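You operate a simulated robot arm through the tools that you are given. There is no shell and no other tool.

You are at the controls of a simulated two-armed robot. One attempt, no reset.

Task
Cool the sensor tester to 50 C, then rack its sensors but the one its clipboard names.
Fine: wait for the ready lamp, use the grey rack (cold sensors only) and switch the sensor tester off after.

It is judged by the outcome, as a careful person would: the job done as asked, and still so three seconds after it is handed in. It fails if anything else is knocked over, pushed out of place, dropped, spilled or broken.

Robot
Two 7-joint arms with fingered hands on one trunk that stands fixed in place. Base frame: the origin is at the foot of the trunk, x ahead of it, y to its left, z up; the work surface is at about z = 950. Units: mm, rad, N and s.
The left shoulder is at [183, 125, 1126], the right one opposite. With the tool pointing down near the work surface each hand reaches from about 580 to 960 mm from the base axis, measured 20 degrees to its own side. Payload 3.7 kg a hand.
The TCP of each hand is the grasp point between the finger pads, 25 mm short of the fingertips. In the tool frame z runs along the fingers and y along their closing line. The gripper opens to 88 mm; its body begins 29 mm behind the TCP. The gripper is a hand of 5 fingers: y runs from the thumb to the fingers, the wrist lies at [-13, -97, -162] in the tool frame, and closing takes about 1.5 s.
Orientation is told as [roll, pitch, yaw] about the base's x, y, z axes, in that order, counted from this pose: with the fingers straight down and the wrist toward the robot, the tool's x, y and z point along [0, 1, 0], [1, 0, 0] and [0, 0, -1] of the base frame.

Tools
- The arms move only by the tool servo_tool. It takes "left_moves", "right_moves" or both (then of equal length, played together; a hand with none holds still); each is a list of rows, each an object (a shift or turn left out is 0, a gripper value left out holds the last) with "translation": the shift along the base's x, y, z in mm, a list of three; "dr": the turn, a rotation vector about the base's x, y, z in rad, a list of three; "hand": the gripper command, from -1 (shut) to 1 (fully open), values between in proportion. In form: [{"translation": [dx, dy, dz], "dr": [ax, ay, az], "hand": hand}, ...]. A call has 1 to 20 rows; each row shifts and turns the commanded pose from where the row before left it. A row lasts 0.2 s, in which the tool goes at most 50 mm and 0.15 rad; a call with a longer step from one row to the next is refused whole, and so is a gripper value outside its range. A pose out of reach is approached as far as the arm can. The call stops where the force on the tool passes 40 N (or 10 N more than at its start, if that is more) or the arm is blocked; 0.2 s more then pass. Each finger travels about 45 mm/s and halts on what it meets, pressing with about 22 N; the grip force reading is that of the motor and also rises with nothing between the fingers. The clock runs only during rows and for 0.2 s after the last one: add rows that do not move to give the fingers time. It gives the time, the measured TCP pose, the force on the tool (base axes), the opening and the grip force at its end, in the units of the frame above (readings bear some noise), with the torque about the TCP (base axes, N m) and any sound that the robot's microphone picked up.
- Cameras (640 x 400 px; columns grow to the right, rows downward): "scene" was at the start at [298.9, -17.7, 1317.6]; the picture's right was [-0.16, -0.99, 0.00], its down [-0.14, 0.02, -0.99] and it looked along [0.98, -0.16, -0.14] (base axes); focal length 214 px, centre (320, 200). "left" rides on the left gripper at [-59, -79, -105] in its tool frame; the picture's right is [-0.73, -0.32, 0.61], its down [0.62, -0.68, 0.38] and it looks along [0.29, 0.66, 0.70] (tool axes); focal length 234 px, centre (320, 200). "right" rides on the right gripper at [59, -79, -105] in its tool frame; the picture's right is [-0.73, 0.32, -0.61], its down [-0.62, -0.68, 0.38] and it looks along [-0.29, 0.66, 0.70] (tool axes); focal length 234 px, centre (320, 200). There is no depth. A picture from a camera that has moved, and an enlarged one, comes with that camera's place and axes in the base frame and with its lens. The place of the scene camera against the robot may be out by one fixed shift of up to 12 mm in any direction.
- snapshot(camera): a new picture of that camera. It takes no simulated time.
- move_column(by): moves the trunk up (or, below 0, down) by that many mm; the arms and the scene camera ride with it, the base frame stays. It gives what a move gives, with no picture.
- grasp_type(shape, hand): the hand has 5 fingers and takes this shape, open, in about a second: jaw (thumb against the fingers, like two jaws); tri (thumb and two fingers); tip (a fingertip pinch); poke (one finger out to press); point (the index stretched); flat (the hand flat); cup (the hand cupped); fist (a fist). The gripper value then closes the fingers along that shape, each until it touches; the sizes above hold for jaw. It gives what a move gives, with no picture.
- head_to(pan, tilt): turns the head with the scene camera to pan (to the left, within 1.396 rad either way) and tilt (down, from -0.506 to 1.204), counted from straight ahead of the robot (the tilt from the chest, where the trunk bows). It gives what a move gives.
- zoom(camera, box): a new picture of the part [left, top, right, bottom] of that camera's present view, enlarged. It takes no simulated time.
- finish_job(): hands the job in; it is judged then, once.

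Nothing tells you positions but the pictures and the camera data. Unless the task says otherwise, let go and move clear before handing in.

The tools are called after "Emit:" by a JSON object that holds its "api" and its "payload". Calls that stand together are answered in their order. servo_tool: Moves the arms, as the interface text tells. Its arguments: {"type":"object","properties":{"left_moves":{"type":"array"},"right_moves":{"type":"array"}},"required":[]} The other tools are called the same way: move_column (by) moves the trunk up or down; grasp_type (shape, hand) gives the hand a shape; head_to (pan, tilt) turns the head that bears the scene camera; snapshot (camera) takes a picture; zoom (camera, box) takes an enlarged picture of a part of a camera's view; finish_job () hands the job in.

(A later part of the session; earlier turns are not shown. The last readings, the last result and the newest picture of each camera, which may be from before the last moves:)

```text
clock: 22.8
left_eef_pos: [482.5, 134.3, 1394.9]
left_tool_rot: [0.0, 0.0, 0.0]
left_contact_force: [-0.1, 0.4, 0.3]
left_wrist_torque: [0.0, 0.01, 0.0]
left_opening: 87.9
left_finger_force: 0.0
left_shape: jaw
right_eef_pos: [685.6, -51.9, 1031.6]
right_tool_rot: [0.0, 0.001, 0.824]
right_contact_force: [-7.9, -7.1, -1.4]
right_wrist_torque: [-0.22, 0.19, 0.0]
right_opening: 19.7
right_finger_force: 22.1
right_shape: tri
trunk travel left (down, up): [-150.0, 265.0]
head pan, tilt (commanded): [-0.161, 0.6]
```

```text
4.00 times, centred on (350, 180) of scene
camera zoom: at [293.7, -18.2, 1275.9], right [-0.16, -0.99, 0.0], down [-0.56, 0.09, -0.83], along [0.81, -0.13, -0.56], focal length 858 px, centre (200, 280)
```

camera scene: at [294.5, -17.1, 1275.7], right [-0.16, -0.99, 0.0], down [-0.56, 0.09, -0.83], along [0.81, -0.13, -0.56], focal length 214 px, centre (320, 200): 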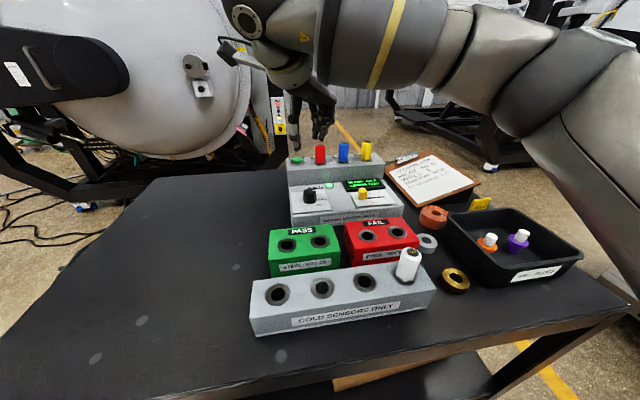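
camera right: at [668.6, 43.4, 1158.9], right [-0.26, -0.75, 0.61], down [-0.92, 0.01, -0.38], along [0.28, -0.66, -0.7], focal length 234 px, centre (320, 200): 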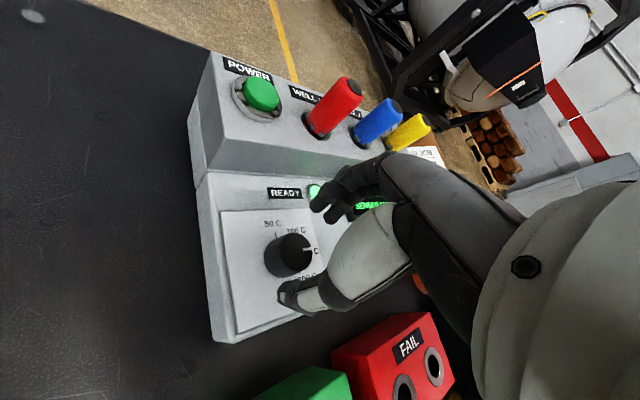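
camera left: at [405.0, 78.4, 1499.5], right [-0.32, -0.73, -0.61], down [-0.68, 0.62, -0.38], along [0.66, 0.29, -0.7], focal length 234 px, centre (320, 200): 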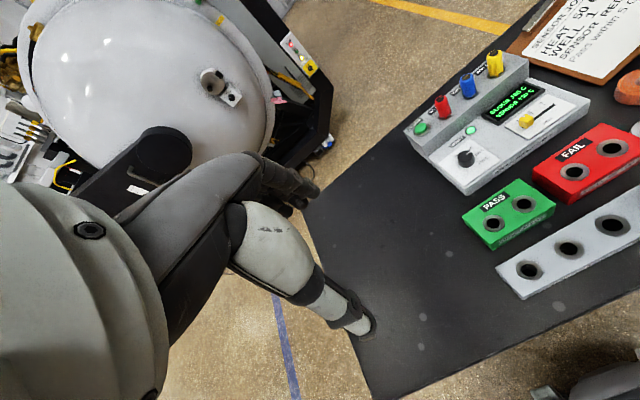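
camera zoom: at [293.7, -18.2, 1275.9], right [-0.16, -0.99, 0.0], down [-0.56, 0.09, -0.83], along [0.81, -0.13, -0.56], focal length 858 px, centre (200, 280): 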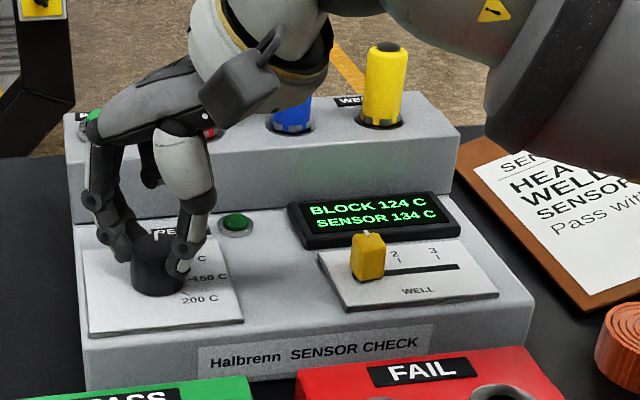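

The display falls to 124 C, but the pointer seems to have lagged a little behind the hand. I'll let go, lift, and read where the pointer really is.

Emit:
{"api": "servo_tool", "payload": {"right_moves": [{"hand": 0.2}, {"hand": 0.2}, {"hand": 0.2}, {"hand": 0.2}, {"translation": [0, 0, 15]}, {"translation": [0, 0, 25]}, {"translation": [0, 0, 30]}, {}]}}

Emit:
{"api": "snapshot", "payload": {"camera": "right"}}

Emit:
{"api": "zoom", "payload": {"camera": "right", "box": [170, 190, 330, 290]}}

Emit:
{"api": "zoom", "payload": {"camera": "scene", "box": [270, 130, 430, 230]}}

```text
clock: 24.6
left_eef_pos: [484.8, 136.7, 1392.4]
left_tool_rot: [-0.001, 0.0, 0.0]
left_contact_force: [0.2, 1.0, 0.2]
left_wrist_torque: [0.01, -0.03, 0.03]
left_opening: 87.5
left_finger_force: 0.0
left_shape: jaw
right_eef_pos: [685.0, -53.3, 1102.7]
right_tool_rot: [0.0, 0.001, 0.821]
right_contact_force: [0.9, 0.6, -0.4]
right_wrist_torque: [0.0, -0.01, 0.02]
right_opening: 52.4
right_finger_force: 0.0
right_shape: tri
trunk travel left (down, up): [-150.0, 265.0]
head pan, tilt (commanded): [-0.161, 0.6]
```

```text
taken
camera right: at [590.0, -69.4, 1209.3], right [0.75, -0.26, 0.61], down [-0.01, -0.92, -0.38], along [0.66, 0.28, -0.7], focal length 234 px, centre (320, 200)
```

right: 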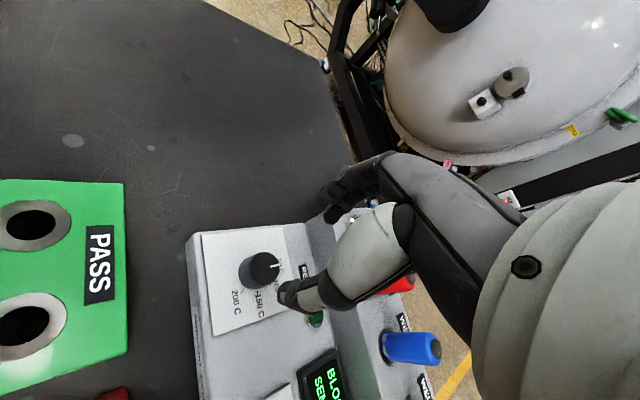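

```text
4.00 times, centred on (250, 240) of right
camera zoom: at [590.0, -69.4, 1209.3], right [0.75, -0.26, 0.61], down [-0.01, -0.92, -0.38], along [0.66, 0.28, -0.7], focal length 937 px, centre (600, 40)
```

zoom: 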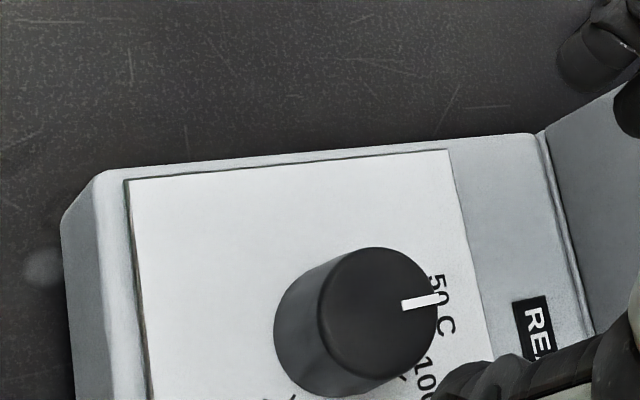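

```text
4.00 times, centred on (350, 180) of scene
camera zoom: at [295.0, -17.3, 1275.5], right [-0.16, -0.99, 0.0], down [-0.56, 0.09, -0.82], along [0.81, -0.13, -0.57], focal length 858 px, centre (200, 280)
```

zoom: 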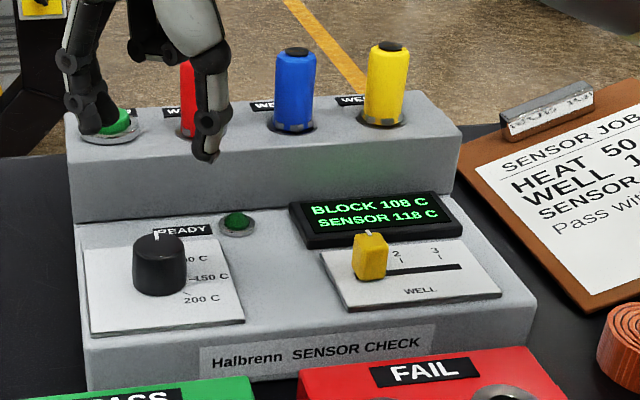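

The pointer now lies along 50 C (straight ahead) and the block is at 108 C and falling. While it cools I'll raise the hand, turn it back to yaw 0, and look at the blue and yellow sensors.

Emit:
{"api": "servo_tool", "payload": {"right_moves": [{"translation": [0, 0, 40]}, {"translation": [0, 0, 40]}, {"translation": [2, -22, 0], "dr": [0, 0, -0.103]}, {"translation": [2, -22, 0], "dr": [0, 0, -0.103]}, {"translation": [2, -22, 0], "dr": [0, 0, -0.103]}, {"translation": [2, -22, 0], "dr": [0, 0, -0.103]}, {"translation": [2, -22, 0], "dr": [0, 0, -0.103]}, {"translation": [2, -22, 0], "dr": [0, 0, -0.103]}, {"translation": [2, -22, 0], "dr": [0, 0, -0.103]}, {"translation": [2, -22, 0], "dr": [0, 0, -0.1]}, {}, {}]}}

Emit:
{"api": "snapshot", "payload": {"camera": "right"}}

Emit:
{"api": "snapshot", "payload": {"camera": "scene"}}

Emit:
{"api": "zoom", "payload": {"camera": "scene", "box": [270, 130, 430, 230]}}

```text
clock: 27.2
left_eef_pos: [484.3, 137.3, 1393.4]
left_tool_rot: [0.001, 0.0, -0.001]
left_contact_force: [0.0, -0.2, 0.3]
left_wrist_torque: [-0.02, 0.02, 0.01]
left_opening: 87.8
left_finger_force: 0.1
left_shape: jaw
right_eef_pos: [703.4, -227.9, 1182.5]
right_tool_rot: [0.001, -0.001, -0.001]
right_contact_force: [0.1, -0.1, 0.9]
right_wrist_torque: [0.0, 0.02, 0.01]
right_opening: 52.4
right_finger_force: 0.0
right_shape: tri
trunk travel left (down, up): [-150.0, 265.0]
head pan, tilt (commanded): [-0.161, 0.6]
```

```text
taken
camera right: at [624.3, -169.7, 1288.9], right [0.32, -0.73, 0.61], down [-0.68, -0.62, -0.38], along [0.66, -0.29, -0.7], focal length 234 px, centre (320, 200)
```

right: 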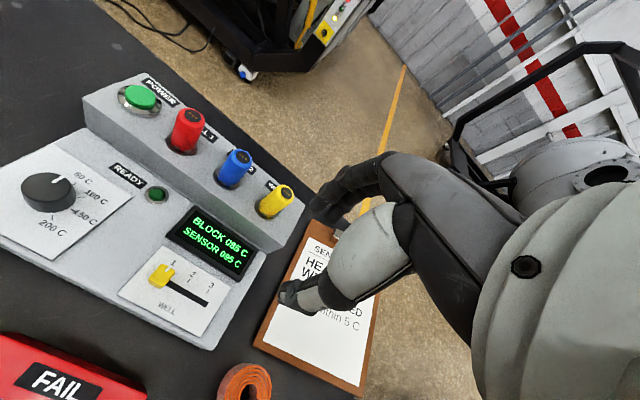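

```text
taken
camera scene: at [294.6, -17.3, 1275.7], right [-0.16, -0.99, 0.0], down [-0.56, 0.09, -0.83], along [0.81, -0.13, -0.56], focal length 214 px, centre (320, 200)
```

scene: 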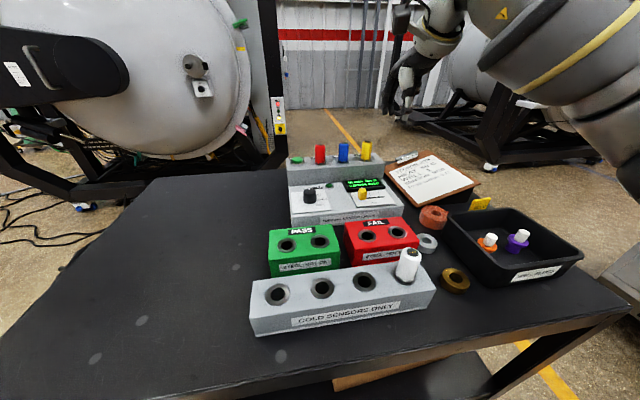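

```text
4.00 times, centred on (350, 180) of scene
camera zoom: at [294.6, -17.3, 1275.7], right [-0.16, -0.99, 0.0], down [-0.56, 0.09, -0.83], along [0.81, -0.13, -0.56], focal length 858 px, centre (200, 280)
```

zoom: 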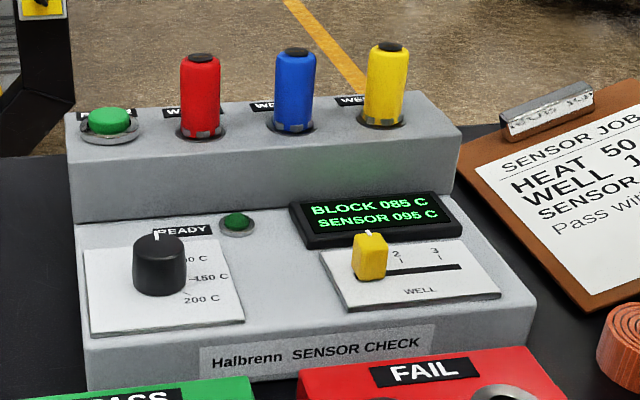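

The block is at 85 C and cooling. I'll zoom for sensor positions from this viewpoint.

Emit:
{"api": "zoom", "payload": {"camera": "right", "box": [150, 90, 310, 230]}}

Emit:
{"api": "servo_tool", "payload": {"right_moves": [{}, {}, {}, {}, {}, {}, {}, {}, {}, {}, {}, {}]}}

Emit:
{"api": "zoom", "payload": {"camera": "right", "box": [0, 140, 280, 315]}}

```text
2.86 times, centred on (230, 160) of right
camera zoom: at [624.3, -169.7, 1288.9], right [0.32, -0.73, 0.61], down [-0.68, -0.62, -0.38], along [0.66, -0.29, -0.7], focal length 669 px, centre (577, 314)
```

zoom: 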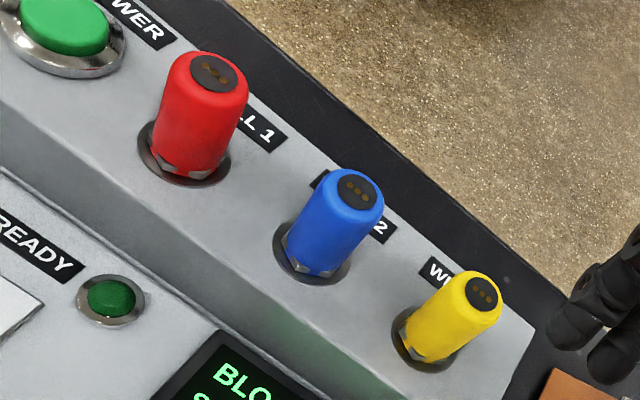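

```text
clock: 29.8
left_eef_pos: [482.8, 136.3, 1392.6]
left_tool_rot: [0.001, 0.0, 0.0]
left_contact_force: [-0.1, -0.3, 0.2]
left_wrist_torque: [0.0, -0.04, 0.03]
left_opening: 87.5
left_finger_force: 0.1
left_shape: jaw
right_eef_pos: [702.1, -227.9, 1182.0]
right_tool_rot: [-0.001, 0.0, 0.002]
right_contact_force: [0.3, 0.2, 0.8]
right_wrist_torque: [-0.05, 0.01, 0.0]
right_opening: 52.1
right_finger_force: 0.0
right_shape: tri
trunk travel left (down, up): [-150.0, 265.0]
head pan, tilt (commanded): [-0.161, 0.6]
```

```text
2.29 times, centred on (140, 228) of right
camera zoom: at [624.3, -169.4, 1288.8], right [0.32, -0.73, 0.61], down [-0.68, -0.62, -0.38], along [0.66, -0.29, -0.7], focal length 535 px, centre (731, 137)
```

zoom: 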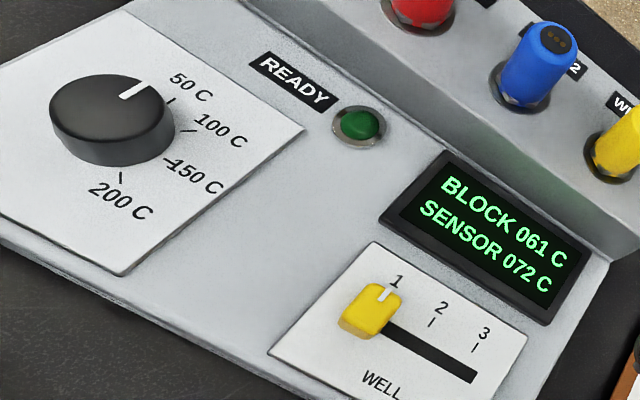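

Everything is cooling nicely (block 61 C) and the pointer is at 50 C. The grey rack holes lie close to the robot at x≈466, inside the normal reach, so I'll raise the trunk to give the arm room there.

Emit:
{"api": "move_column", "payload": {"by": 260}}

Emit:
{"api": "snapshot", "payload": {"camera": "scene"}}

Emit:
{"api": "snapshot", "payload": {"camera": "right"}}

Emit:
{"api": "snapshot", "payload": {"camera": "left"}}

```text
clock: 32.4
left_eef_pos: [483.7, 136.2, 1652.7]
left_tool_rot: [-0.001, 0.001, 0.0]
left_contact_force: [0.2, 0.0, 0.3]
left_wrist_torque: [0.0, -0.01, -0.01]
left_opening: 87.2
left_finger_force: 0.1
left_shape: jaw
right_eef_pos: [702.1, -226.5, 1440.3]
right_tool_rot: [-0.001, 0.0, 0.001]
right_contact_force: [-0.3, -0.8, 0.0]
right_wrist_torque: [-0.02, 0.01, -0.03]
right_opening: 52.3
right_finger_force: 0.1
right_shape: tri
trunk travel left (down, up): [-410.0, 5.0]
head pan, tilt (commanded): [-0.161, 0.6]
```

```text
taken
camera scene: at [129.9, -17.1, 1546.9], right [-0.16, -0.99, 0.0], down [-0.56, 0.09, -0.83], along [0.81, -0.13, -0.56], focal length 214 px, centre (320, 200)
```

scene: 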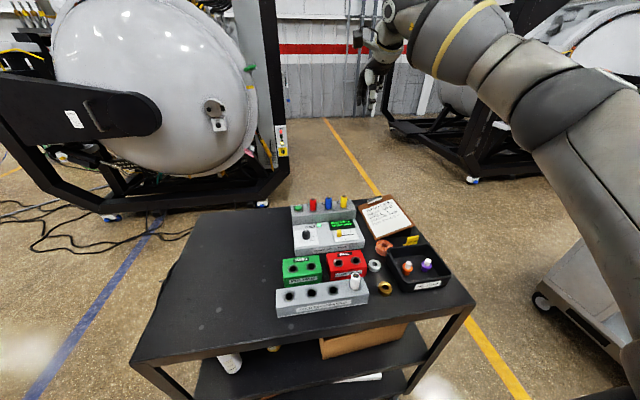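

```text
taken
camera right: at [623.1, -167.8, 1548.5], right [0.32, -0.73, 0.61], down [-0.68, -0.62, -0.38], along [0.66, -0.29, -0.7], focal length 234 px, centre (320, 200)
```

right: 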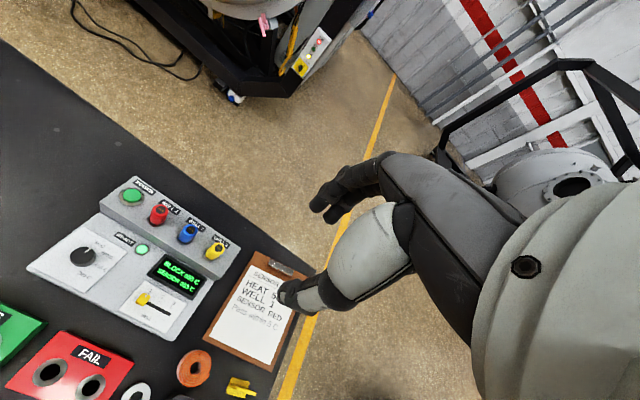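

```text
taken
camera left: at [404.9, 78.4, 1759.5], right [-0.32, -0.73, -0.61], down [-0.68, 0.62, -0.38], along [0.66, 0.29, -0.7], focal length 234 px, centre (320, 200)
```

left: 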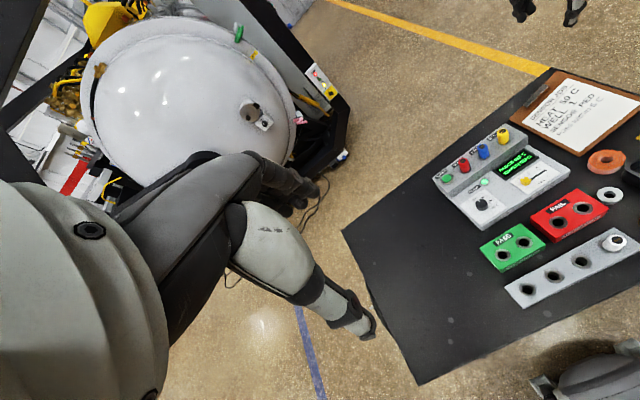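

Raising the trunk also moved the head back, so the shoulders likely shifted back too. I'll check the display and lamp.

Emit:
{"api": "zoom", "payload": {"camera": "right", "box": [20, 170, 240, 340]}}

Emit:
{"api": "zoom", "payload": {"camera": "scene", "box": [260, 180, 460, 330]}}

Emit:
{"api": "zoom", "payload": {"camera": "left", "box": [420, 110, 640, 310]}}

```text
2.35 times, centred on (130, 255) of right
camera zoom: at [623.1, -167.8, 1548.5], right [0.32, -0.73, 0.61], down [-0.68, -0.62, -0.38], along [0.66, -0.29, -0.7], focal length 551 px, centre (767, 71)
```

zoom: 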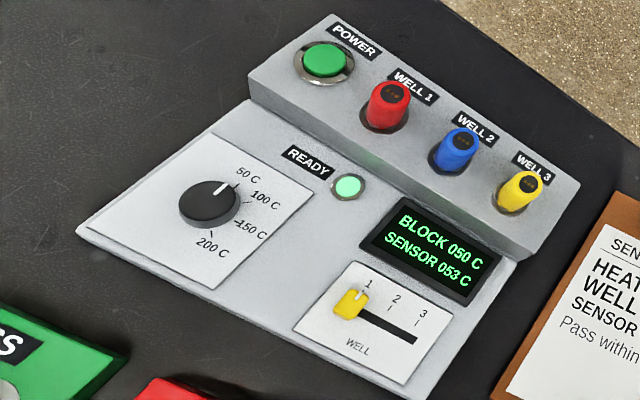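

```text
2.67 times, centred on (360, 255) of scene
camera zoom: at [129.9, -17.1, 1546.9], right [-0.16, -0.99, 0.0], down [-0.56, 0.09, -0.83], along [0.81, -0.13, -0.56], focal length 572 px, centre (213, 53)
```

zoom: 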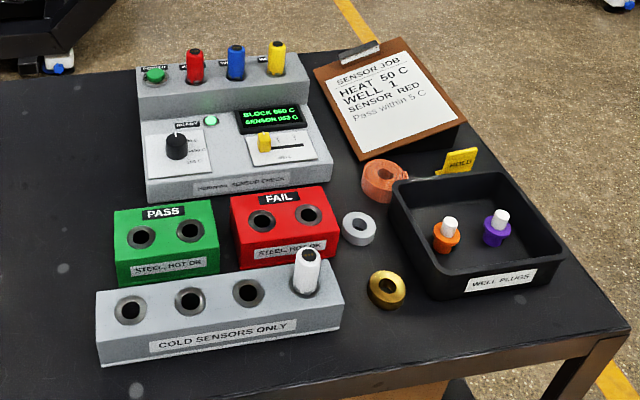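

```text
2.00 times, centred on (530, 210) of left
camera zoom: at [404.9, 78.4, 1759.5], right [-0.32, -0.73, -0.61], down [-0.68, 0.62, -0.38], along [0.66, 0.29, -0.7], focal length 468 px, centre (-100, 180)
```

zoom: 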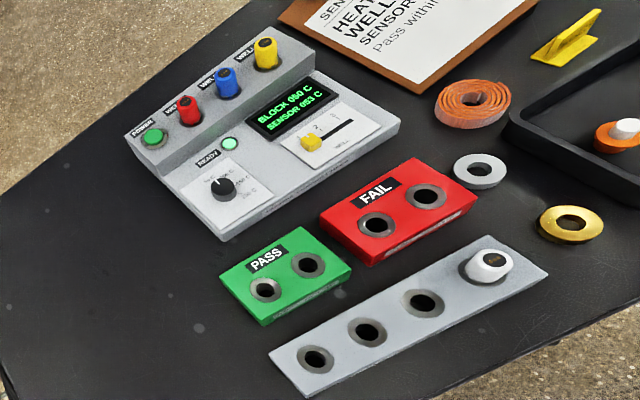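

The ready lamp is on with the block at 050 C. Before pulling any sensor I'll test, empty-handed and high, whether the right hand can reach over the rack's third hole (about [467,-107]).

Emit:
{"api": "servo_tool", "payload": {"right_moves": [{"translation": [-34, 17, -27]}, {"translation": [-34, 17, -27]}, {"translation": [-34, 17, -27]}, {"translation": [-34, 17, -27]}, {"translation": [-34, 17, -27]}, {"translation": [-33, 17, -27]}, {"translation": [-33, 18, -28]}, {}, {}]}}

Emit:
{"api": "snapshot", "payload": {"camera": "right"}}

Emit:
{"api": "snapshot", "payload": {"camera": "scene"}}

```text
clock: 34.4
left_eef_pos: [484.1, 137.0, 1653.0]
left_tool_rot: [-0.001, 0.001, 0.001]
left_contact_force: [-0.4, 0.5, 0.4]
left_wrist_torque: [0.01, -0.01, -0.04]
left_opening: 87.4
left_finger_force: 0.1
left_shape: jaw
right_eef_pos: [464.7, -107.3, 1254.0]
right_tool_rot: [0.0, 0.0, 0.001]
right_contact_force: [0.2, -0.2, -0.2]
right_wrist_torque: [0.0, 0.04, 0.0]
right_opening: 52.6
right_finger_force: 0.0
right_shape: tri
trunk travel left (down, up): [-410.0, 5.0]
head pan, tilt (commanded): [-0.161, 0.6]
```

```text
taken
camera right: at [386.0, -47.5, 1359.3], right [0.32, -0.73, 0.61], down [-0.68, -0.62, -0.38], along [0.66, -0.29, -0.7], focal length 234 px, centre (320, 200)
```

right: 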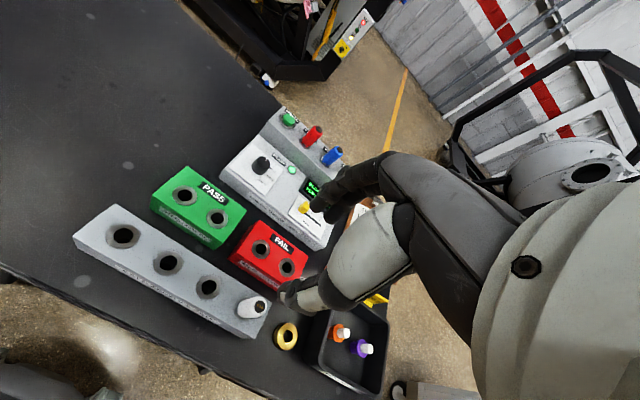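

```text
taken
camera scene: at [129.9, -17.0, 1547.0], right [-0.16, -0.99, 0.0], down [-0.56, 0.09, -0.83], along [0.81, -0.13, -0.56], focal length 214 px, centre (320, 200)
```

scene: 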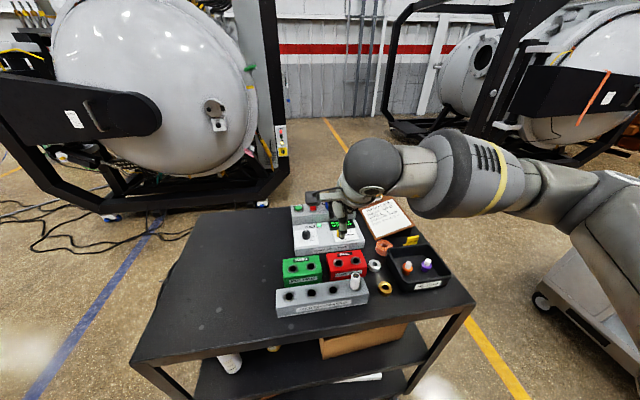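

The arm reaches above the rack with the trunk raised. I'll go lower (fingertips still above everything) to test the full depth and refine hole positions.

Emit:
{"api": "servo_tool", "payload": {"right_moves": [{"translation": [0, 0, -40]}, {"translation": [0, 0, -40]}, {"translation": [0, 0, -40]}, {"translation": [0, 0, -14]}, {}, {}]}}

Emit:
{"api": "snapshot", "payload": {"camera": "right"}}

Emit:
{"api": "zoom", "payload": {"camera": "scene", "box": [240, 120, 480, 330]}}

```text
clock: 35.8
left_eef_pos: [483.2, 135.5, 1651.3]
left_tool_rot: [0.0, -0.001, 0.0]
left_contact_force: [0.6, 0.3, 0.1]
left_wrist_torque: [-0.01, -0.01, 0.05]
left_opening: 87.5
left_finger_force: 0.1
left_shape: jaw
right_eef_pos: [464.9, -106.8, 1118.4]
right_tool_rot: [0.001, 0.0, 0.001]
right_contact_force: [-0.2, -0.8, -0.5]
right_wrist_torque: [0.01, -0.01, 0.03]
right_opening: 52.4
right_finger_force: 0.0
right_shape: tri
trunk travel left (down, up): [-410.0, 5.0]
head pan, tilt (commanded): [-0.161, 0.6]
```

```text
taken
camera right: at [385.8, -47.7, 1224.5], right [0.32, -0.73, 0.61], down [-0.68, -0.62, -0.38], along [0.66, -0.29, -0.7], focal length 234 px, centre (320, 200)
```

right: 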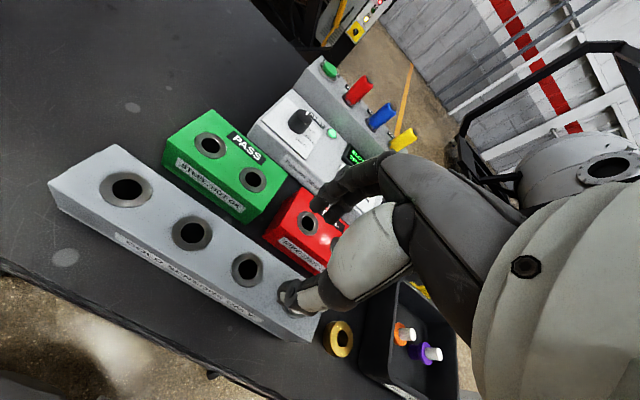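

```text
1.90 times, centred on (360, 225) of scene
camera zoom: at [130.1, -17.2, 1547.0], right [-0.16, -0.99, 0.0], down [-0.56, 0.09, -0.83], along [0.81, -0.13, -0.56], focal length 408 px, centre (244, 152)
```

zoom: 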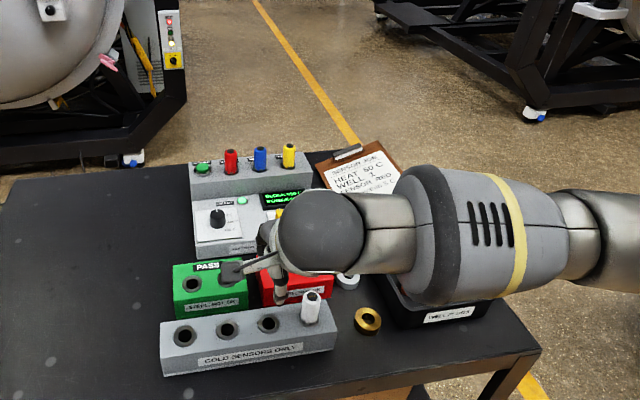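

The arm reaches here with no trouble. I'll zoom to fix the hole positions well.

Emit:
{"api": "zoom", "payload": {"camera": "right", "box": [80, 150, 300, 320]}}

```text
2.35 times, centred on (190, 235) of right
camera zoom: at [385.8, -47.7, 1224.5], right [0.32, -0.73, 0.61], down [-0.68, -0.62, -0.38], along [0.66, -0.29, -0.7], focal length 551 px, centre (626, 118)
```

zoom: 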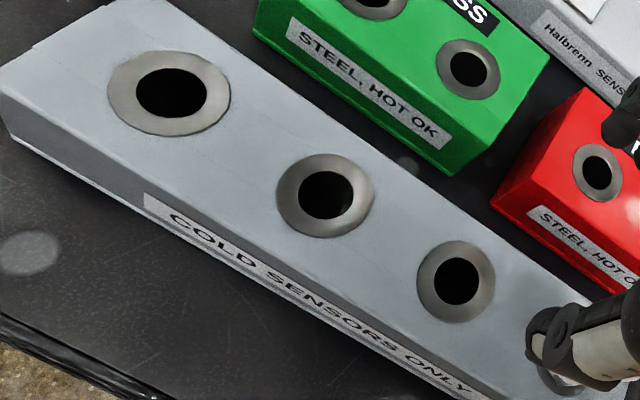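

Rack holes come out at x≈464.3, y≈15.8, -43.7 and -102.5, top z≈1005. The lamp is on, so next I'll go above the yellow sensor at about [790,-213].

Emit:
{"api": "servo_tool", "payload": {"right_moves": [{"translation": [0, 0, 40]}, {"translation": [10, 0, 40]}, {"translation": [40, -13, 0]}, {"translation": [45, -15, 0]}, {"translation": [45, -15, 0]}, {"translation": [45, -15, 0]}, {"translation": [45, -15, 0]}, {"translation": [45, -15, 0]}, {"translation": [40, -14, 0]}, {"translation": [10, -4, 0]}, {}, {}]}}

Emit:
{"api": "snapshot", "payload": {"camera": "right"}}

Emit:
{"api": "zoom", "payload": {"camera": "scene", "box": [240, 120, 480, 330]}}

```text
clock: 38.4
left_eef_pos: [483.4, 136.9, 1652.1]
left_tool_rot: [0.0, 0.001, 0.001]
left_contact_force: [0.5, 0.2, -1.1]
left_wrist_torque: [-0.03, 0.01, -0.03]
left_opening: 87.6
left_finger_force: 0.0
left_shape: jaw
right_eef_pos: [788.3, -213.4, 1198.3]
right_tool_rot: [0.0, -0.001, 0.003]
right_contact_force: [0.9, -0.4, 0.1]
right_wrist_torque: [-0.02, 0.01, 0.0]
right_opening: 52.6
right_finger_force: 0.1
right_shape: tri
trunk travel left (down, up): [-410.0, 5.0]
head pan, tilt (commanded): [-0.161, 0.6]
```

```text
taken
camera right: at [709.8, -153.4, 1304.5], right [0.32, -0.73, 0.61], down [-0.68, -0.62, -0.38], along [0.66, -0.29, -0.7], focal length 234 px, centre (320, 200)
```

right: 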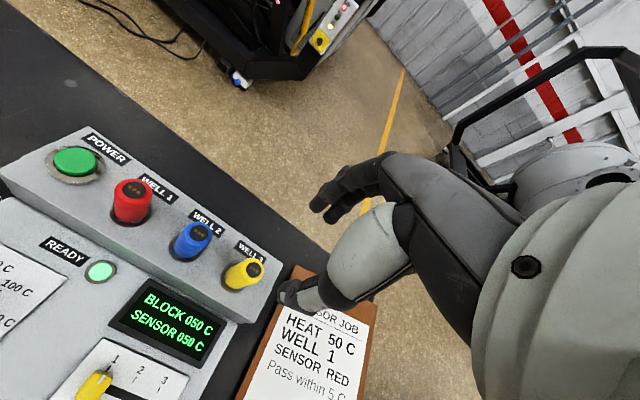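

```text
1.90 times, centred on (360, 225) of scene
camera zoom: at [130.1, -16.7, 1547.0], right [-0.16, -0.99, 0.0], down [-0.56, 0.09, -0.83], along [0.81, -0.13, -0.56], focal length 408 px, centre (244, 152)
```

zoom: 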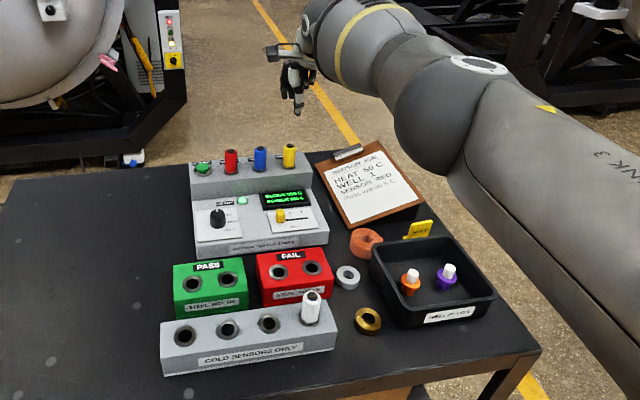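

Block and sensor both read 050 C with the ready lamp lit. I'll zoom to refine the yellow and blue sensor positions from here.

Emit:
{"api": "zoom", "payload": {"camera": "right", "box": [130, 190, 290, 310]}}

```text
3.33 times, centred on (210, 250) of right
camera zoom: at [709.8, -153.4, 1304.5], right [0.32, -0.73, 0.61], down [-0.68, -0.62, -0.38], along [0.66, -0.29, -0.7], focal length 781 px, centre (687, 33)
```

zoom: 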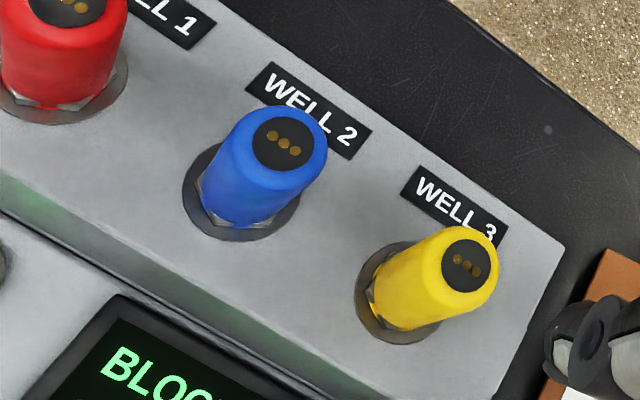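

The yellow sensor axis is at about [790.3,-212.8]. I'll descend to just above it and check the fingers straddle it.

Emit:
{"api": "servo_tool", "payload": {"right_moves": [{"translation": [2, 0.5, -20], "hand": 0.4}, {"translation": [0, 0, -25]}, {"translation": [0, 0, -25]}, {"translation": [0, 0, -14]}, {}, {}]}}

Emit:
{"api": "snapshot", "payload": {"camera": "right"}}

Emit:
{"api": "zoom", "payload": {"camera": "scene", "box": [300, 150, 420, 250]}}

```text
clock: 39.8
left_eef_pos: [483.3, 136.9, 1653.3]
left_tool_rot: [0.001, 0.001, 0.0]
left_contact_force: [0.6, 0.1, -0.7]
left_wrist_torque: [0.01, 0.02, 0.0]
left_opening: 87.6
left_finger_force: 0.1
left_shape: jaw
right_eef_pos: [782.5, -212.0, 1139.1]
right_tool_rot: [0.001, -0.001, 0.0]
right_contact_force: [1.2, 0.2, 0.0]
right_wrist_torque: [-0.01, -0.04, 0.0]
right_opening: 61.1
right_finger_force: 0.1
right_shape: tri
right hand out of reach, approached as far as the arm can: row 1, 3
trunk travel left (down, up): [-410.0, 5.0]
head pan, tilt (commanded): [-0.161, 0.6]
```

```text
taken
camera right: at [704.2, -152.2, 1244.5], right [0.32, -0.73, 0.61], down [-0.68, -0.62, -0.38], along [0.66, -0.29, -0.69], focal length 234 px, centre (320, 200)
```

right: 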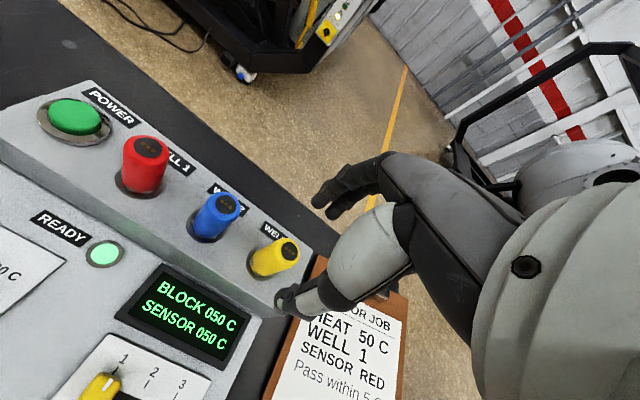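

```text
4.00 times, centred on (360, 200) of scene
camera zoom: at [130.0, -17.1, 1547.0], right [-0.16, -0.99, 0.0], down [-0.56, 0.09, -0.83], along [0.81, -0.13, -0.56], focal length 858 px, centre (160, 200)
```

zoom: 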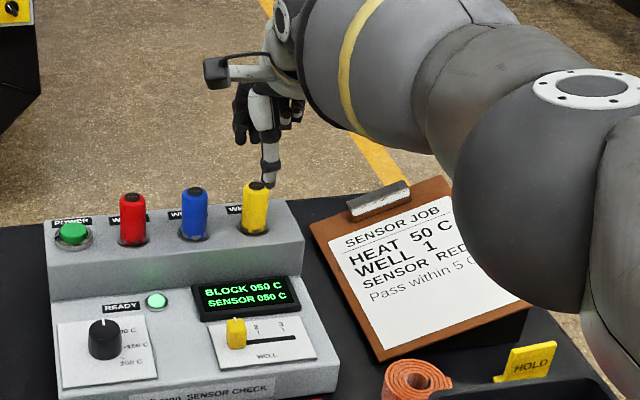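

At this trunk height the sensor is just out of reach. I'll back the hand up and away, then lower the trunk by 80 mm, a height that should serve both the tester and the rack.

Emit:
{"api": "servo_tool", "payload": {"right_moves": [{"translation": [-10, 0, 40]}, {"translation": [-20, 0, 40]}, {"translation": [-20, 0, 40]}, {"translation": [-20, 0, 20]}, {}, {}]}}

Emit:
{"api": "move_column", "payload": {"by": -80}}

Emit:
{"api": "snapshot", "payload": {"camera": "scene"}}

```text
clock: 41.2
left_eef_pos: [482.1, 136.0, 1653.6]
left_tool_rot: [0.0, 0.0, -0.001]
left_contact_force: [0.5, -0.1, 0.8]
left_wrist_torque: [-0.01, -0.01, 0.02]
left_opening: 87.7
left_finger_force: 0.0
left_shape: jaw
right_eef_pos: [714.4, -213.3, 1280.2]
right_tool_rot: [-0.002, -0.001, 0.0]
right_contact_force: [-0.3, 0.5, 1.2]
right_wrist_torque: [-0.02, -0.03, 0.01]
right_opening: 61.4
right_finger_force: 0.1
right_shape: tri
trunk travel left (down, up): [-410.0, 5.0]
head pan, tilt (commanded): [-0.161, 0.6]
```

```text
clock: 42.4
left_eef_pos: [482.9, 137.3, 1573.8]
left_tool_rot: [0.0, -0.001, 0.002]
left_contact_force: [0.0, -0.3, 0.1]
left_wrist_torque: [0.04, -0.04, 0.01]
left_opening: 87.5
left_finger_force: 0.1
left_shape: jaw
right_eef_pos: [714.6, -211.9, 1198.3]
right_tool_rot: [0.002, -0.002, 0.002]
right_contact_force: [1.5, 0.1, 0.4]
right_wrist_torque: [-0.04, 0.0, -0.02]
right_opening: 61.2
right_finger_force: 0.1
right_shape: tri
trunk travel left (down, up): [-330.0, 85.0]
head pan, tilt (commanded): [-0.161, 0.6]
```

```text
taken
camera scene: at [136.9, -17.1, 1466.9], right [-0.16, -0.99, 0.0], down [-0.56, 0.09, -0.83], along [0.81, -0.13, -0.56], focal length 214 px, centre (320, 200)
```

scene: 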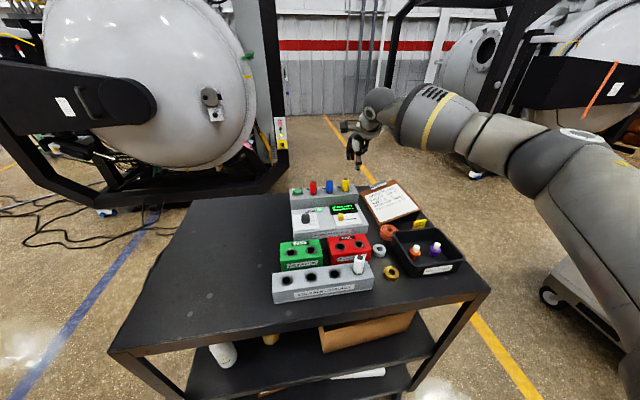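

The trunk moves back mostly in the lower part of its travel, so I'll lower it another 80 mm after raising the hand, and see where the shoulders come.

Emit:
{"api": "servo_tool", "payload": {"right_moves": [{"translation": [0, 0, 40]}, {"translation": [0, 0, 40]}, {}]}}

Emit:
{"api": "move_column", "payload": {"by": -80}}

Emit:
{"api": "snapshot", "payload": {"camera": "scene"}}

```text
clock: 43.2
left_eef_pos: [483.2, 136.0, 1573.2]
left_tool_rot: [0.0, -0.002, -0.001]
left_contact_force: [-0.4, -0.8, 0.1]
left_wrist_torque: [0.02, -0.02, -0.02]
left_opening: 87.5
left_finger_force: 0.0
left_shape: jaw
right_eef_pos: [715.9, -213.0, 1276.8]
right_tool_rot: [0.0, 0.002, 0.001]
right_contact_force: [-0.6, -0.4, 0.0]
right_wrist_torque: [0.02, -0.01, 0.01]
right_opening: 61.6
right_finger_force: 0.1
right_shape: tri
trunk travel left (down, up): [-330.0, 85.0]
head pan, tilt (commanded): [-0.161, 0.6]
```

```text
clock: 44.4
left_eef_pos: [480.7, 137.3, 1494.1]
left_tool_rot: [0.0, -0.003, 0.001]
left_contact_force: [-0.6, -0.4, 0.3]
left_wrist_torque: [-0.04, -0.02, 0.01]
left_opening: 87.5
left_finger_force: 0.1
left_shape: jaw
right_eef_pos: [712.9, -213.2, 1199.5]
right_tool_rot: [-0.001, 0.0, 0.0]
right_contact_force: [0.3, 0.0, 0.5]
right_wrist_torque: [-0.01, 0.0, 0.04]
right_opening: 61.2
right_finger_force: 0.0
right_shape: tri
trunk travel left (down, up): [-250.0, 165.0]
head pan, tilt (commanded): [-0.161, 0.6]
```

```text
taken
camera scene: at [188.4, -17.1, 1385.0], right [-0.16, -0.99, 0.0], down [-0.56, 0.09, -0.83], along [0.82, -0.13, -0.56], focal length 214 px, centre (320, 200)
```

scene: 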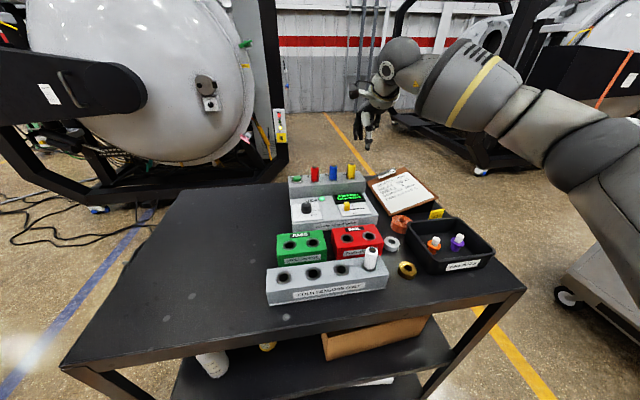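

At this trunk height the tester should be in reach. Moving above the yellow sensor and down to just over it.

Emit:
{"api": "servo_tool", "payload": {"right_moves": [{"translation": [38, 0, 0]}, {"translation": [39, 0.5, -10]}, {"translation": [0, 0, -30]}, {"translation": [0, 0, -30]}, {"translation": [0, 0, -16]}, {}, {}]}}

Emit:
{"api": "snapshot", "payload": {"camera": "right"}}

Emit:
{"api": "zoom", "payload": {"camera": "scene", "box": [280, 100, 440, 230]}}

```text
clock: 46.0
left_eef_pos: [483.5, 136.8, 1493.1]
left_tool_rot: [-0.001, 0.0, 0.0]
left_contact_force: [0.8, -0.2, 0.0]
left_wrist_torque: [-0.02, -0.01, 0.03]
left_opening: 87.8
left_finger_force: 0.1
left_shape: jaw
right_eef_pos: [791.7, -212.7, 1111.4]
right_tool_rot: [0.001, 0.0, 0.003]
right_contact_force: [0.0, 0.1, -0.1]
right_wrist_torque: [0.02, -0.03, -0.01]
right_opening: 61.3
right_finger_force: 0.0
right_shape: tri
trunk travel left (down, up): [-250.0, 165.0]
head pan, tilt (commanded): [-0.161, 0.6]
```

```text
taken
camera right: at [713.1, -153.8, 1217.8], right [0.32, -0.73, 0.61], down [-0.68, -0.62, -0.38], along [0.66, -0.29, -0.7], focal length 234 px, centre (320, 200)
```

right: 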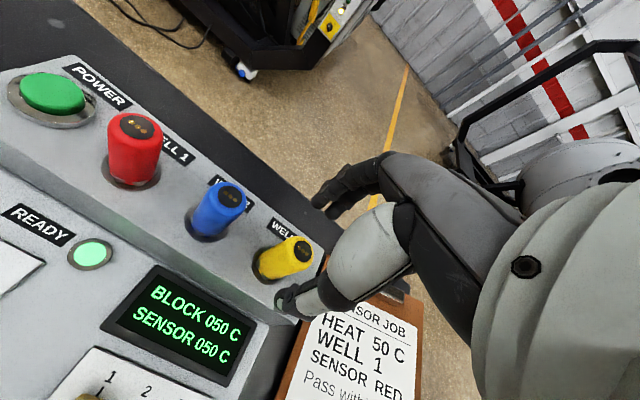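

```text
3.08 times, centred on (360, 165) of scene
camera zoom: at [190.3, -17.4, 1384.4], right [-0.16, -0.99, 0.0], down [-0.56, 0.09, -0.83], along [0.81, -0.13, -0.56], focal length 660 px, centre (197, 308)
```

zoom: 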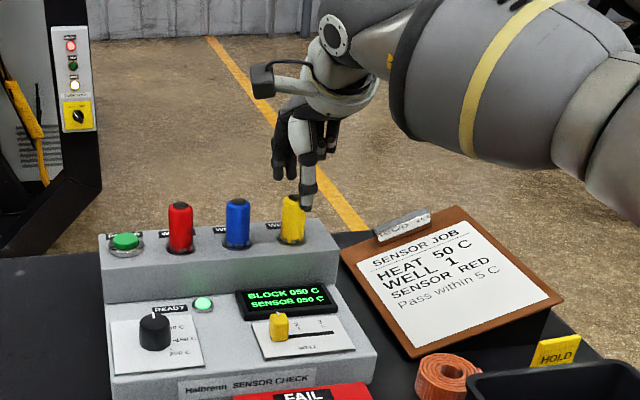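

The yellow sensor top sits nearly between the fingertips. I'll zoom in to verify centring before lowering.

Emit:
{"api": "zoom", "payload": {"camera": "right", "box": [230, 170, 390, 330]}}

```text
2.50 times, centred on (310, 250) of right
camera zoom: at [713.1, -153.8, 1217.8], right [0.32, -0.73, 0.61], down [-0.68, -0.62, -0.38], along [0.66, -0.29, -0.7], focal length 585 px, centre (345, 75)
```

zoom: 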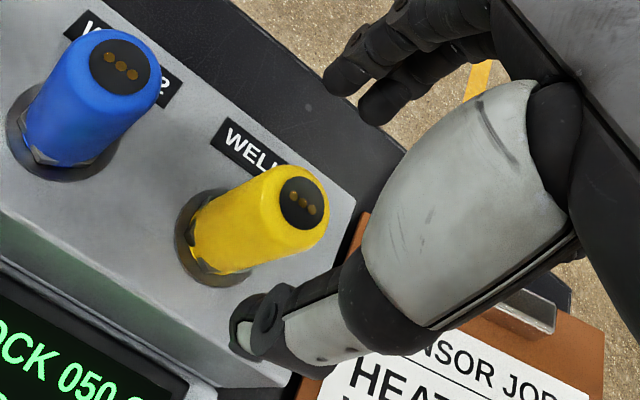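

The sensor is centred between thumb and fingers. Lowering so the pads are on its body, fingertips just above the deck.

Emit:
{"api": "servo_tool", "payload": {"right_moves": [{"translation": [0, -0.5, -15]}, {"translation": [0, 0, -12]}, {"translation": [0, 0, -10]}, {}, {}]}}

Emit:
{"api": "zoom", "payload": {"camera": "right", "box": [230, 170, 390, 330]}}

Emit:
{"api": "zoom", "payload": {"camera": "scene", "box": [310, 120, 410, 200]}}

```text
clock: 47.2
left_eef_pos: [485.0, 136.4, 1493.7]
left_tool_rot: [0.001, 0.0, 0.0]
left_contact_force: [-1.0, -0.4, -0.3]
left_wrist_torque: [0.02, 0.04, 0.01]
left_opening: 87.7
left_finger_force: 0.1
left_shape: jaw
right_eef_pos: [792.1, -213.5, 1075.5]
right_tool_rot: [-0.001, 0.002, 0.002]
right_contact_force: [-0.9, -0.5, -1.2]
right_wrist_torque: [0.01, 0.0, 0.03]
right_opening: 61.2
right_finger_force: 0.0
right_shape: tri
trunk travel left (down, up): [-250.0, 165.0]
head pan, tilt (commanded): [-0.161, 0.6]
```

```text
2.50 times, centred on (310, 250) of right
camera zoom: at [714.1, -154.0, 1181.5], right [0.32, -0.73, 0.61], down [-0.68, -0.62, -0.38], along [0.66, -0.29, -0.7], focal length 585 px, centre (345, 75)
```

zoom: 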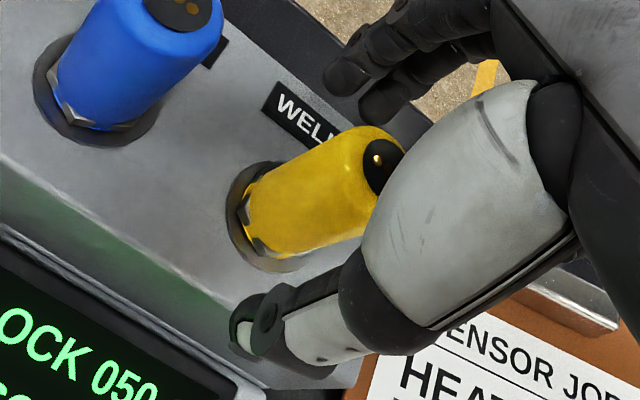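

```text
5.00 times, centred on (360, 160) of scene
camera zoom: at [190.3, -17.2, 1384.4], right [-0.16, -0.99, 0.0], down [-0.56, 0.09, -0.83], along [0.81, -0.13, -0.56], focal length 1072 px, centre (120, 400)
```

zoom: 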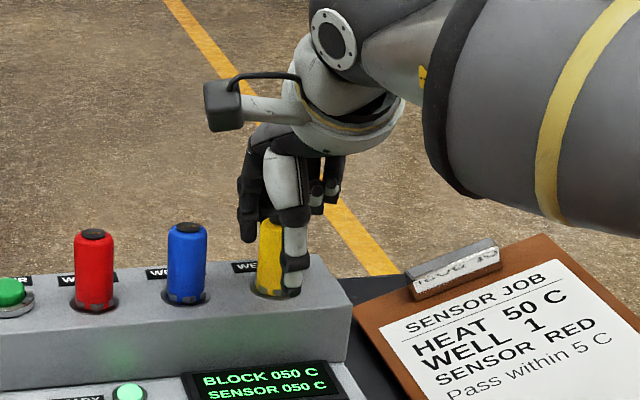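

Pads are beside the yellow sensor's body. Lowering 3 mm more and closing on it.

Emit:
{"api": "servo_tool", "payload": {"right_moves": [{"translation": [0, 0, -3]}, {"hand": 0.0}, {"hand": -0.3}, {"hand": -0.7}, {"hand": -0.8}, {"hand": -0.8}, {"hand": -0.8}, {}]}}

Emit:
{"api": "zoom", "payload": {"camera": "right", "box": [230, 170, 390, 330]}}

Emit:
{"api": "zoom", "payload": {"camera": "scene", "box": [310, 120, 410, 200]}}

```text
clock: 49.0
left_eef_pos: [483.9, 136.6, 1493.3]
left_tool_rot: [0.001, 0.002, -0.001]
left_contact_force: [0.1, 0.1, 0.1]
left_wrist_torque: [-0.01, 0.0, 0.0]
left_opening: 87.6
left_finger_force: 0.0
left_shape: jaw
right_eef_pos: [792.6, -213.8, 1072.9]
right_tool_rot: [0.0, 0.0, 0.002]
right_contact_force: [0.1, -0.2, 0.2]
right_wrist_torque: [0.06, 0.01, -0.01]
right_opening: 17.5
right_finger_force: 21.9
right_shape: tri
trunk travel left (down, up): [-250.0, 165.0]
head pan, tilt (commanded): [-0.161, 0.6]
```

```text
2.50 times, centred on (310, 250) of right
camera zoom: at [714.5, -154.1, 1178.8], right [0.32, -0.73, 0.61], down [-0.68, -0.62, -0.38], along [0.66, -0.29, -0.7], focal length 585 px, centre (345, 75)
```

zoom: 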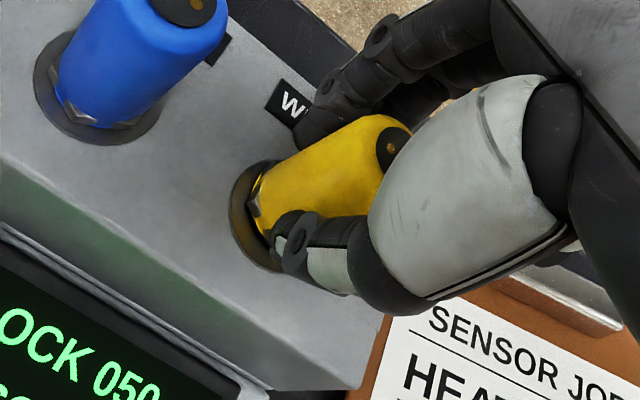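

```text
5.00 times, centred on (360, 160) of scene
camera zoom: at [190.4, -17.2, 1384.4], right [-0.16, -0.99, 0.0], down [-0.56, 0.09, -0.83], along [0.81, -0.13, -0.56], focal length 1072 px, centre (120, 400)
```

zoom: 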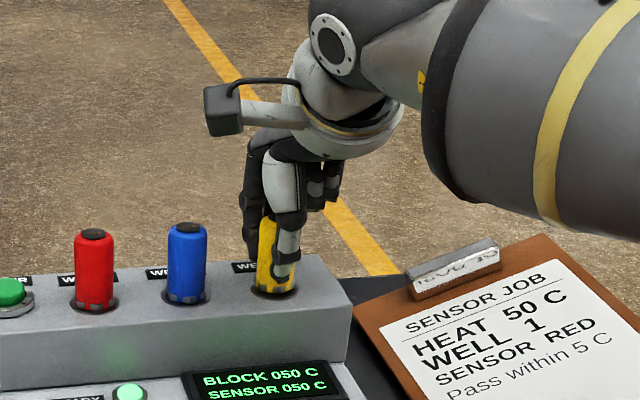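

The grip force is 22 N with the yellow sensor between the pads. Lifting it straight up.

Emit:
{"api": "servo_tool", "payload": {"right_moves": [{"translation": [0, 0, 8]}, {"translation": [0, 0, 10]}, {"translation": [0, 0, 12]}, {"translation": [0, 0, 15]}, {"translation": [0, 0, 20]}, {"translation": [0, 0, 20]}, {"translation": [0, 0, 20]}, {}]}}

Emit:
{"api": "zoom", "payload": {"camera": "right", "box": [200, 150, 400, 330]}}

Emit:
{"api": "zoom", "payload": {"camera": "scene", "box": [290, 80, 430, 200]}}

```text
clock: 50.8
left_eef_pos: [483.7, 136.6, 1491.6]
left_tool_rot: [0.001, 0.001, -0.001]
left_contact_force: [0.2, -0.1, 0.1]
left_wrist_torque: [0.03, 0.01, 0.0]
left_opening: 87.4
left_finger_force: 0.1
left_shape: jaw
right_eef_pos: [792.6, -213.6, 1177.2]
right_tool_rot: [0.0, 0.003, 0.002]
right_contact_force: [0.4, 0.0, 0.7]
right_wrist_torque: [0.0, 0.0, -0.01]
right_opening: 17.4
right_finger_force: 22.1
right_shape: tri
trunk travel left (down, up): [-250.0, 165.0]
head pan, tilt (commanded): [-0.161, 0.6]
```

```text
2.22 times, centred on (300, 240) of right
camera zoom: at [713.9, -153.8, 1283.1], right [0.32, -0.73, 0.61], down [-0.68, -0.62, -0.38], along [0.66, -0.29, -0.7], focal length 520 px, centre (364, 111)
```

zoom: 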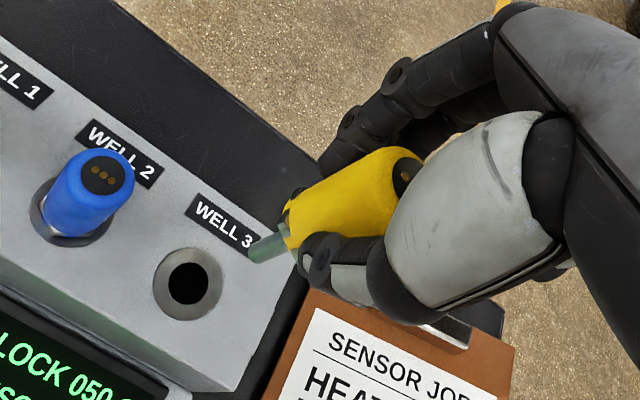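

```text
3.33 times, centred on (360, 140) of scene
camera zoom: at [190.6, -17.4, 1384.3], right [-0.16, -0.99, 0.0], down [-0.56, 0.09, -0.82], along [0.81, -0.13, -0.57], focal length 715 px, centre (187, 400)
```

zoom: 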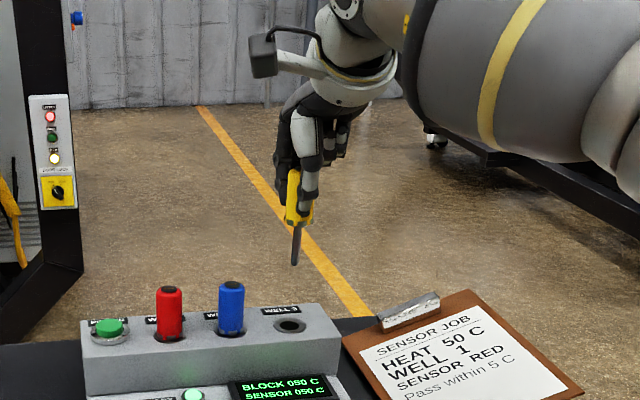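

The yellow sensor came out cleanly, its thin probe pointing straight down, about 40 mm long. I'll carry it high across to above the rack's first hole (about [464.3,15.8]).

Emit:
{"api": "servo_tool", "payload": {"right_moves": [{"translation": [-10, 0, 15]}, {"translation": [-33, 20, 0]}, {"translation": [-35, 25, 0]}, {"translation": [-35, 25, 0]}, {"translation": [-35, 25, 0]}, {"translation": [-35, 25, 0]}, {"translation": [-35, 25, 0]}, {"translation": [-35, 25, 0]}, {"translation": [-35, 25, 0]}, {"translation": [-30, 25, 0]}, {"translation": [-10, 9, 0]}, {}, {}]}}

Emit:
{"api": "snapshot", "payload": {"camera": "right"}}

Emit:
{"api": "snapshot", "payload": {"camera": "scene"}}

```text
clock: 53.6
left_eef_pos: [483.9, 137.5, 1493.2]
left_tool_rot: [-0.001, 0.0, -0.002]
left_contact_force: [0.5, 0.0, 0.8]
left_wrist_torque: [0.0, -0.01, 0.01]
left_opening: 87.3
left_finger_force: 0.0
left_shape: jaw
right_eef_pos: [464.2, 16.3, 1191.1]
right_tool_rot: [0.001, -0.001, 0.002]
right_contact_force: [-0.6, -0.5, -0.7]
right_wrist_torque: [0.02, 0.01, -0.01]
right_opening: 17.5
right_finger_force: 21.5
right_shape: tri
trunk travel left (down, up): [-250.0, 165.0]
head pan, tilt (commanded): [-0.161, 0.6]
```

```text
taken
camera right: at [385.9, 75.1, 1298.0], right [0.32, -0.73, 0.61], down [-0.68, -0.62, -0.38], along [0.66, -0.29, -0.7], focal length 234 px, centre (320, 200)
```

right: 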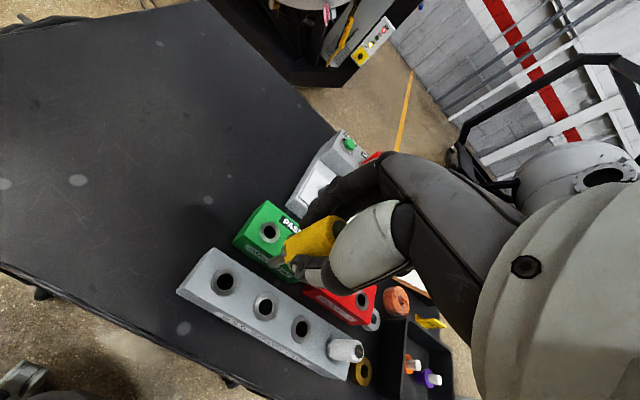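

```text
taken
camera scene: at [190.3, -17.1, 1384.4], right [-0.16, -0.99, 0.0], down [-0.56, 0.09, -0.83], along [0.81, -0.13, -0.56], focal length 214 px, centre (320, 200)
```

scene: 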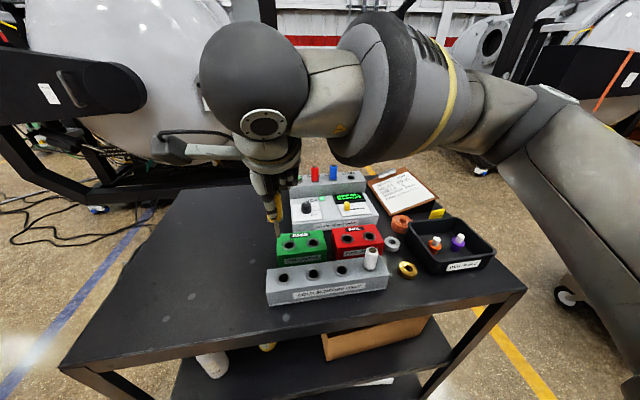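

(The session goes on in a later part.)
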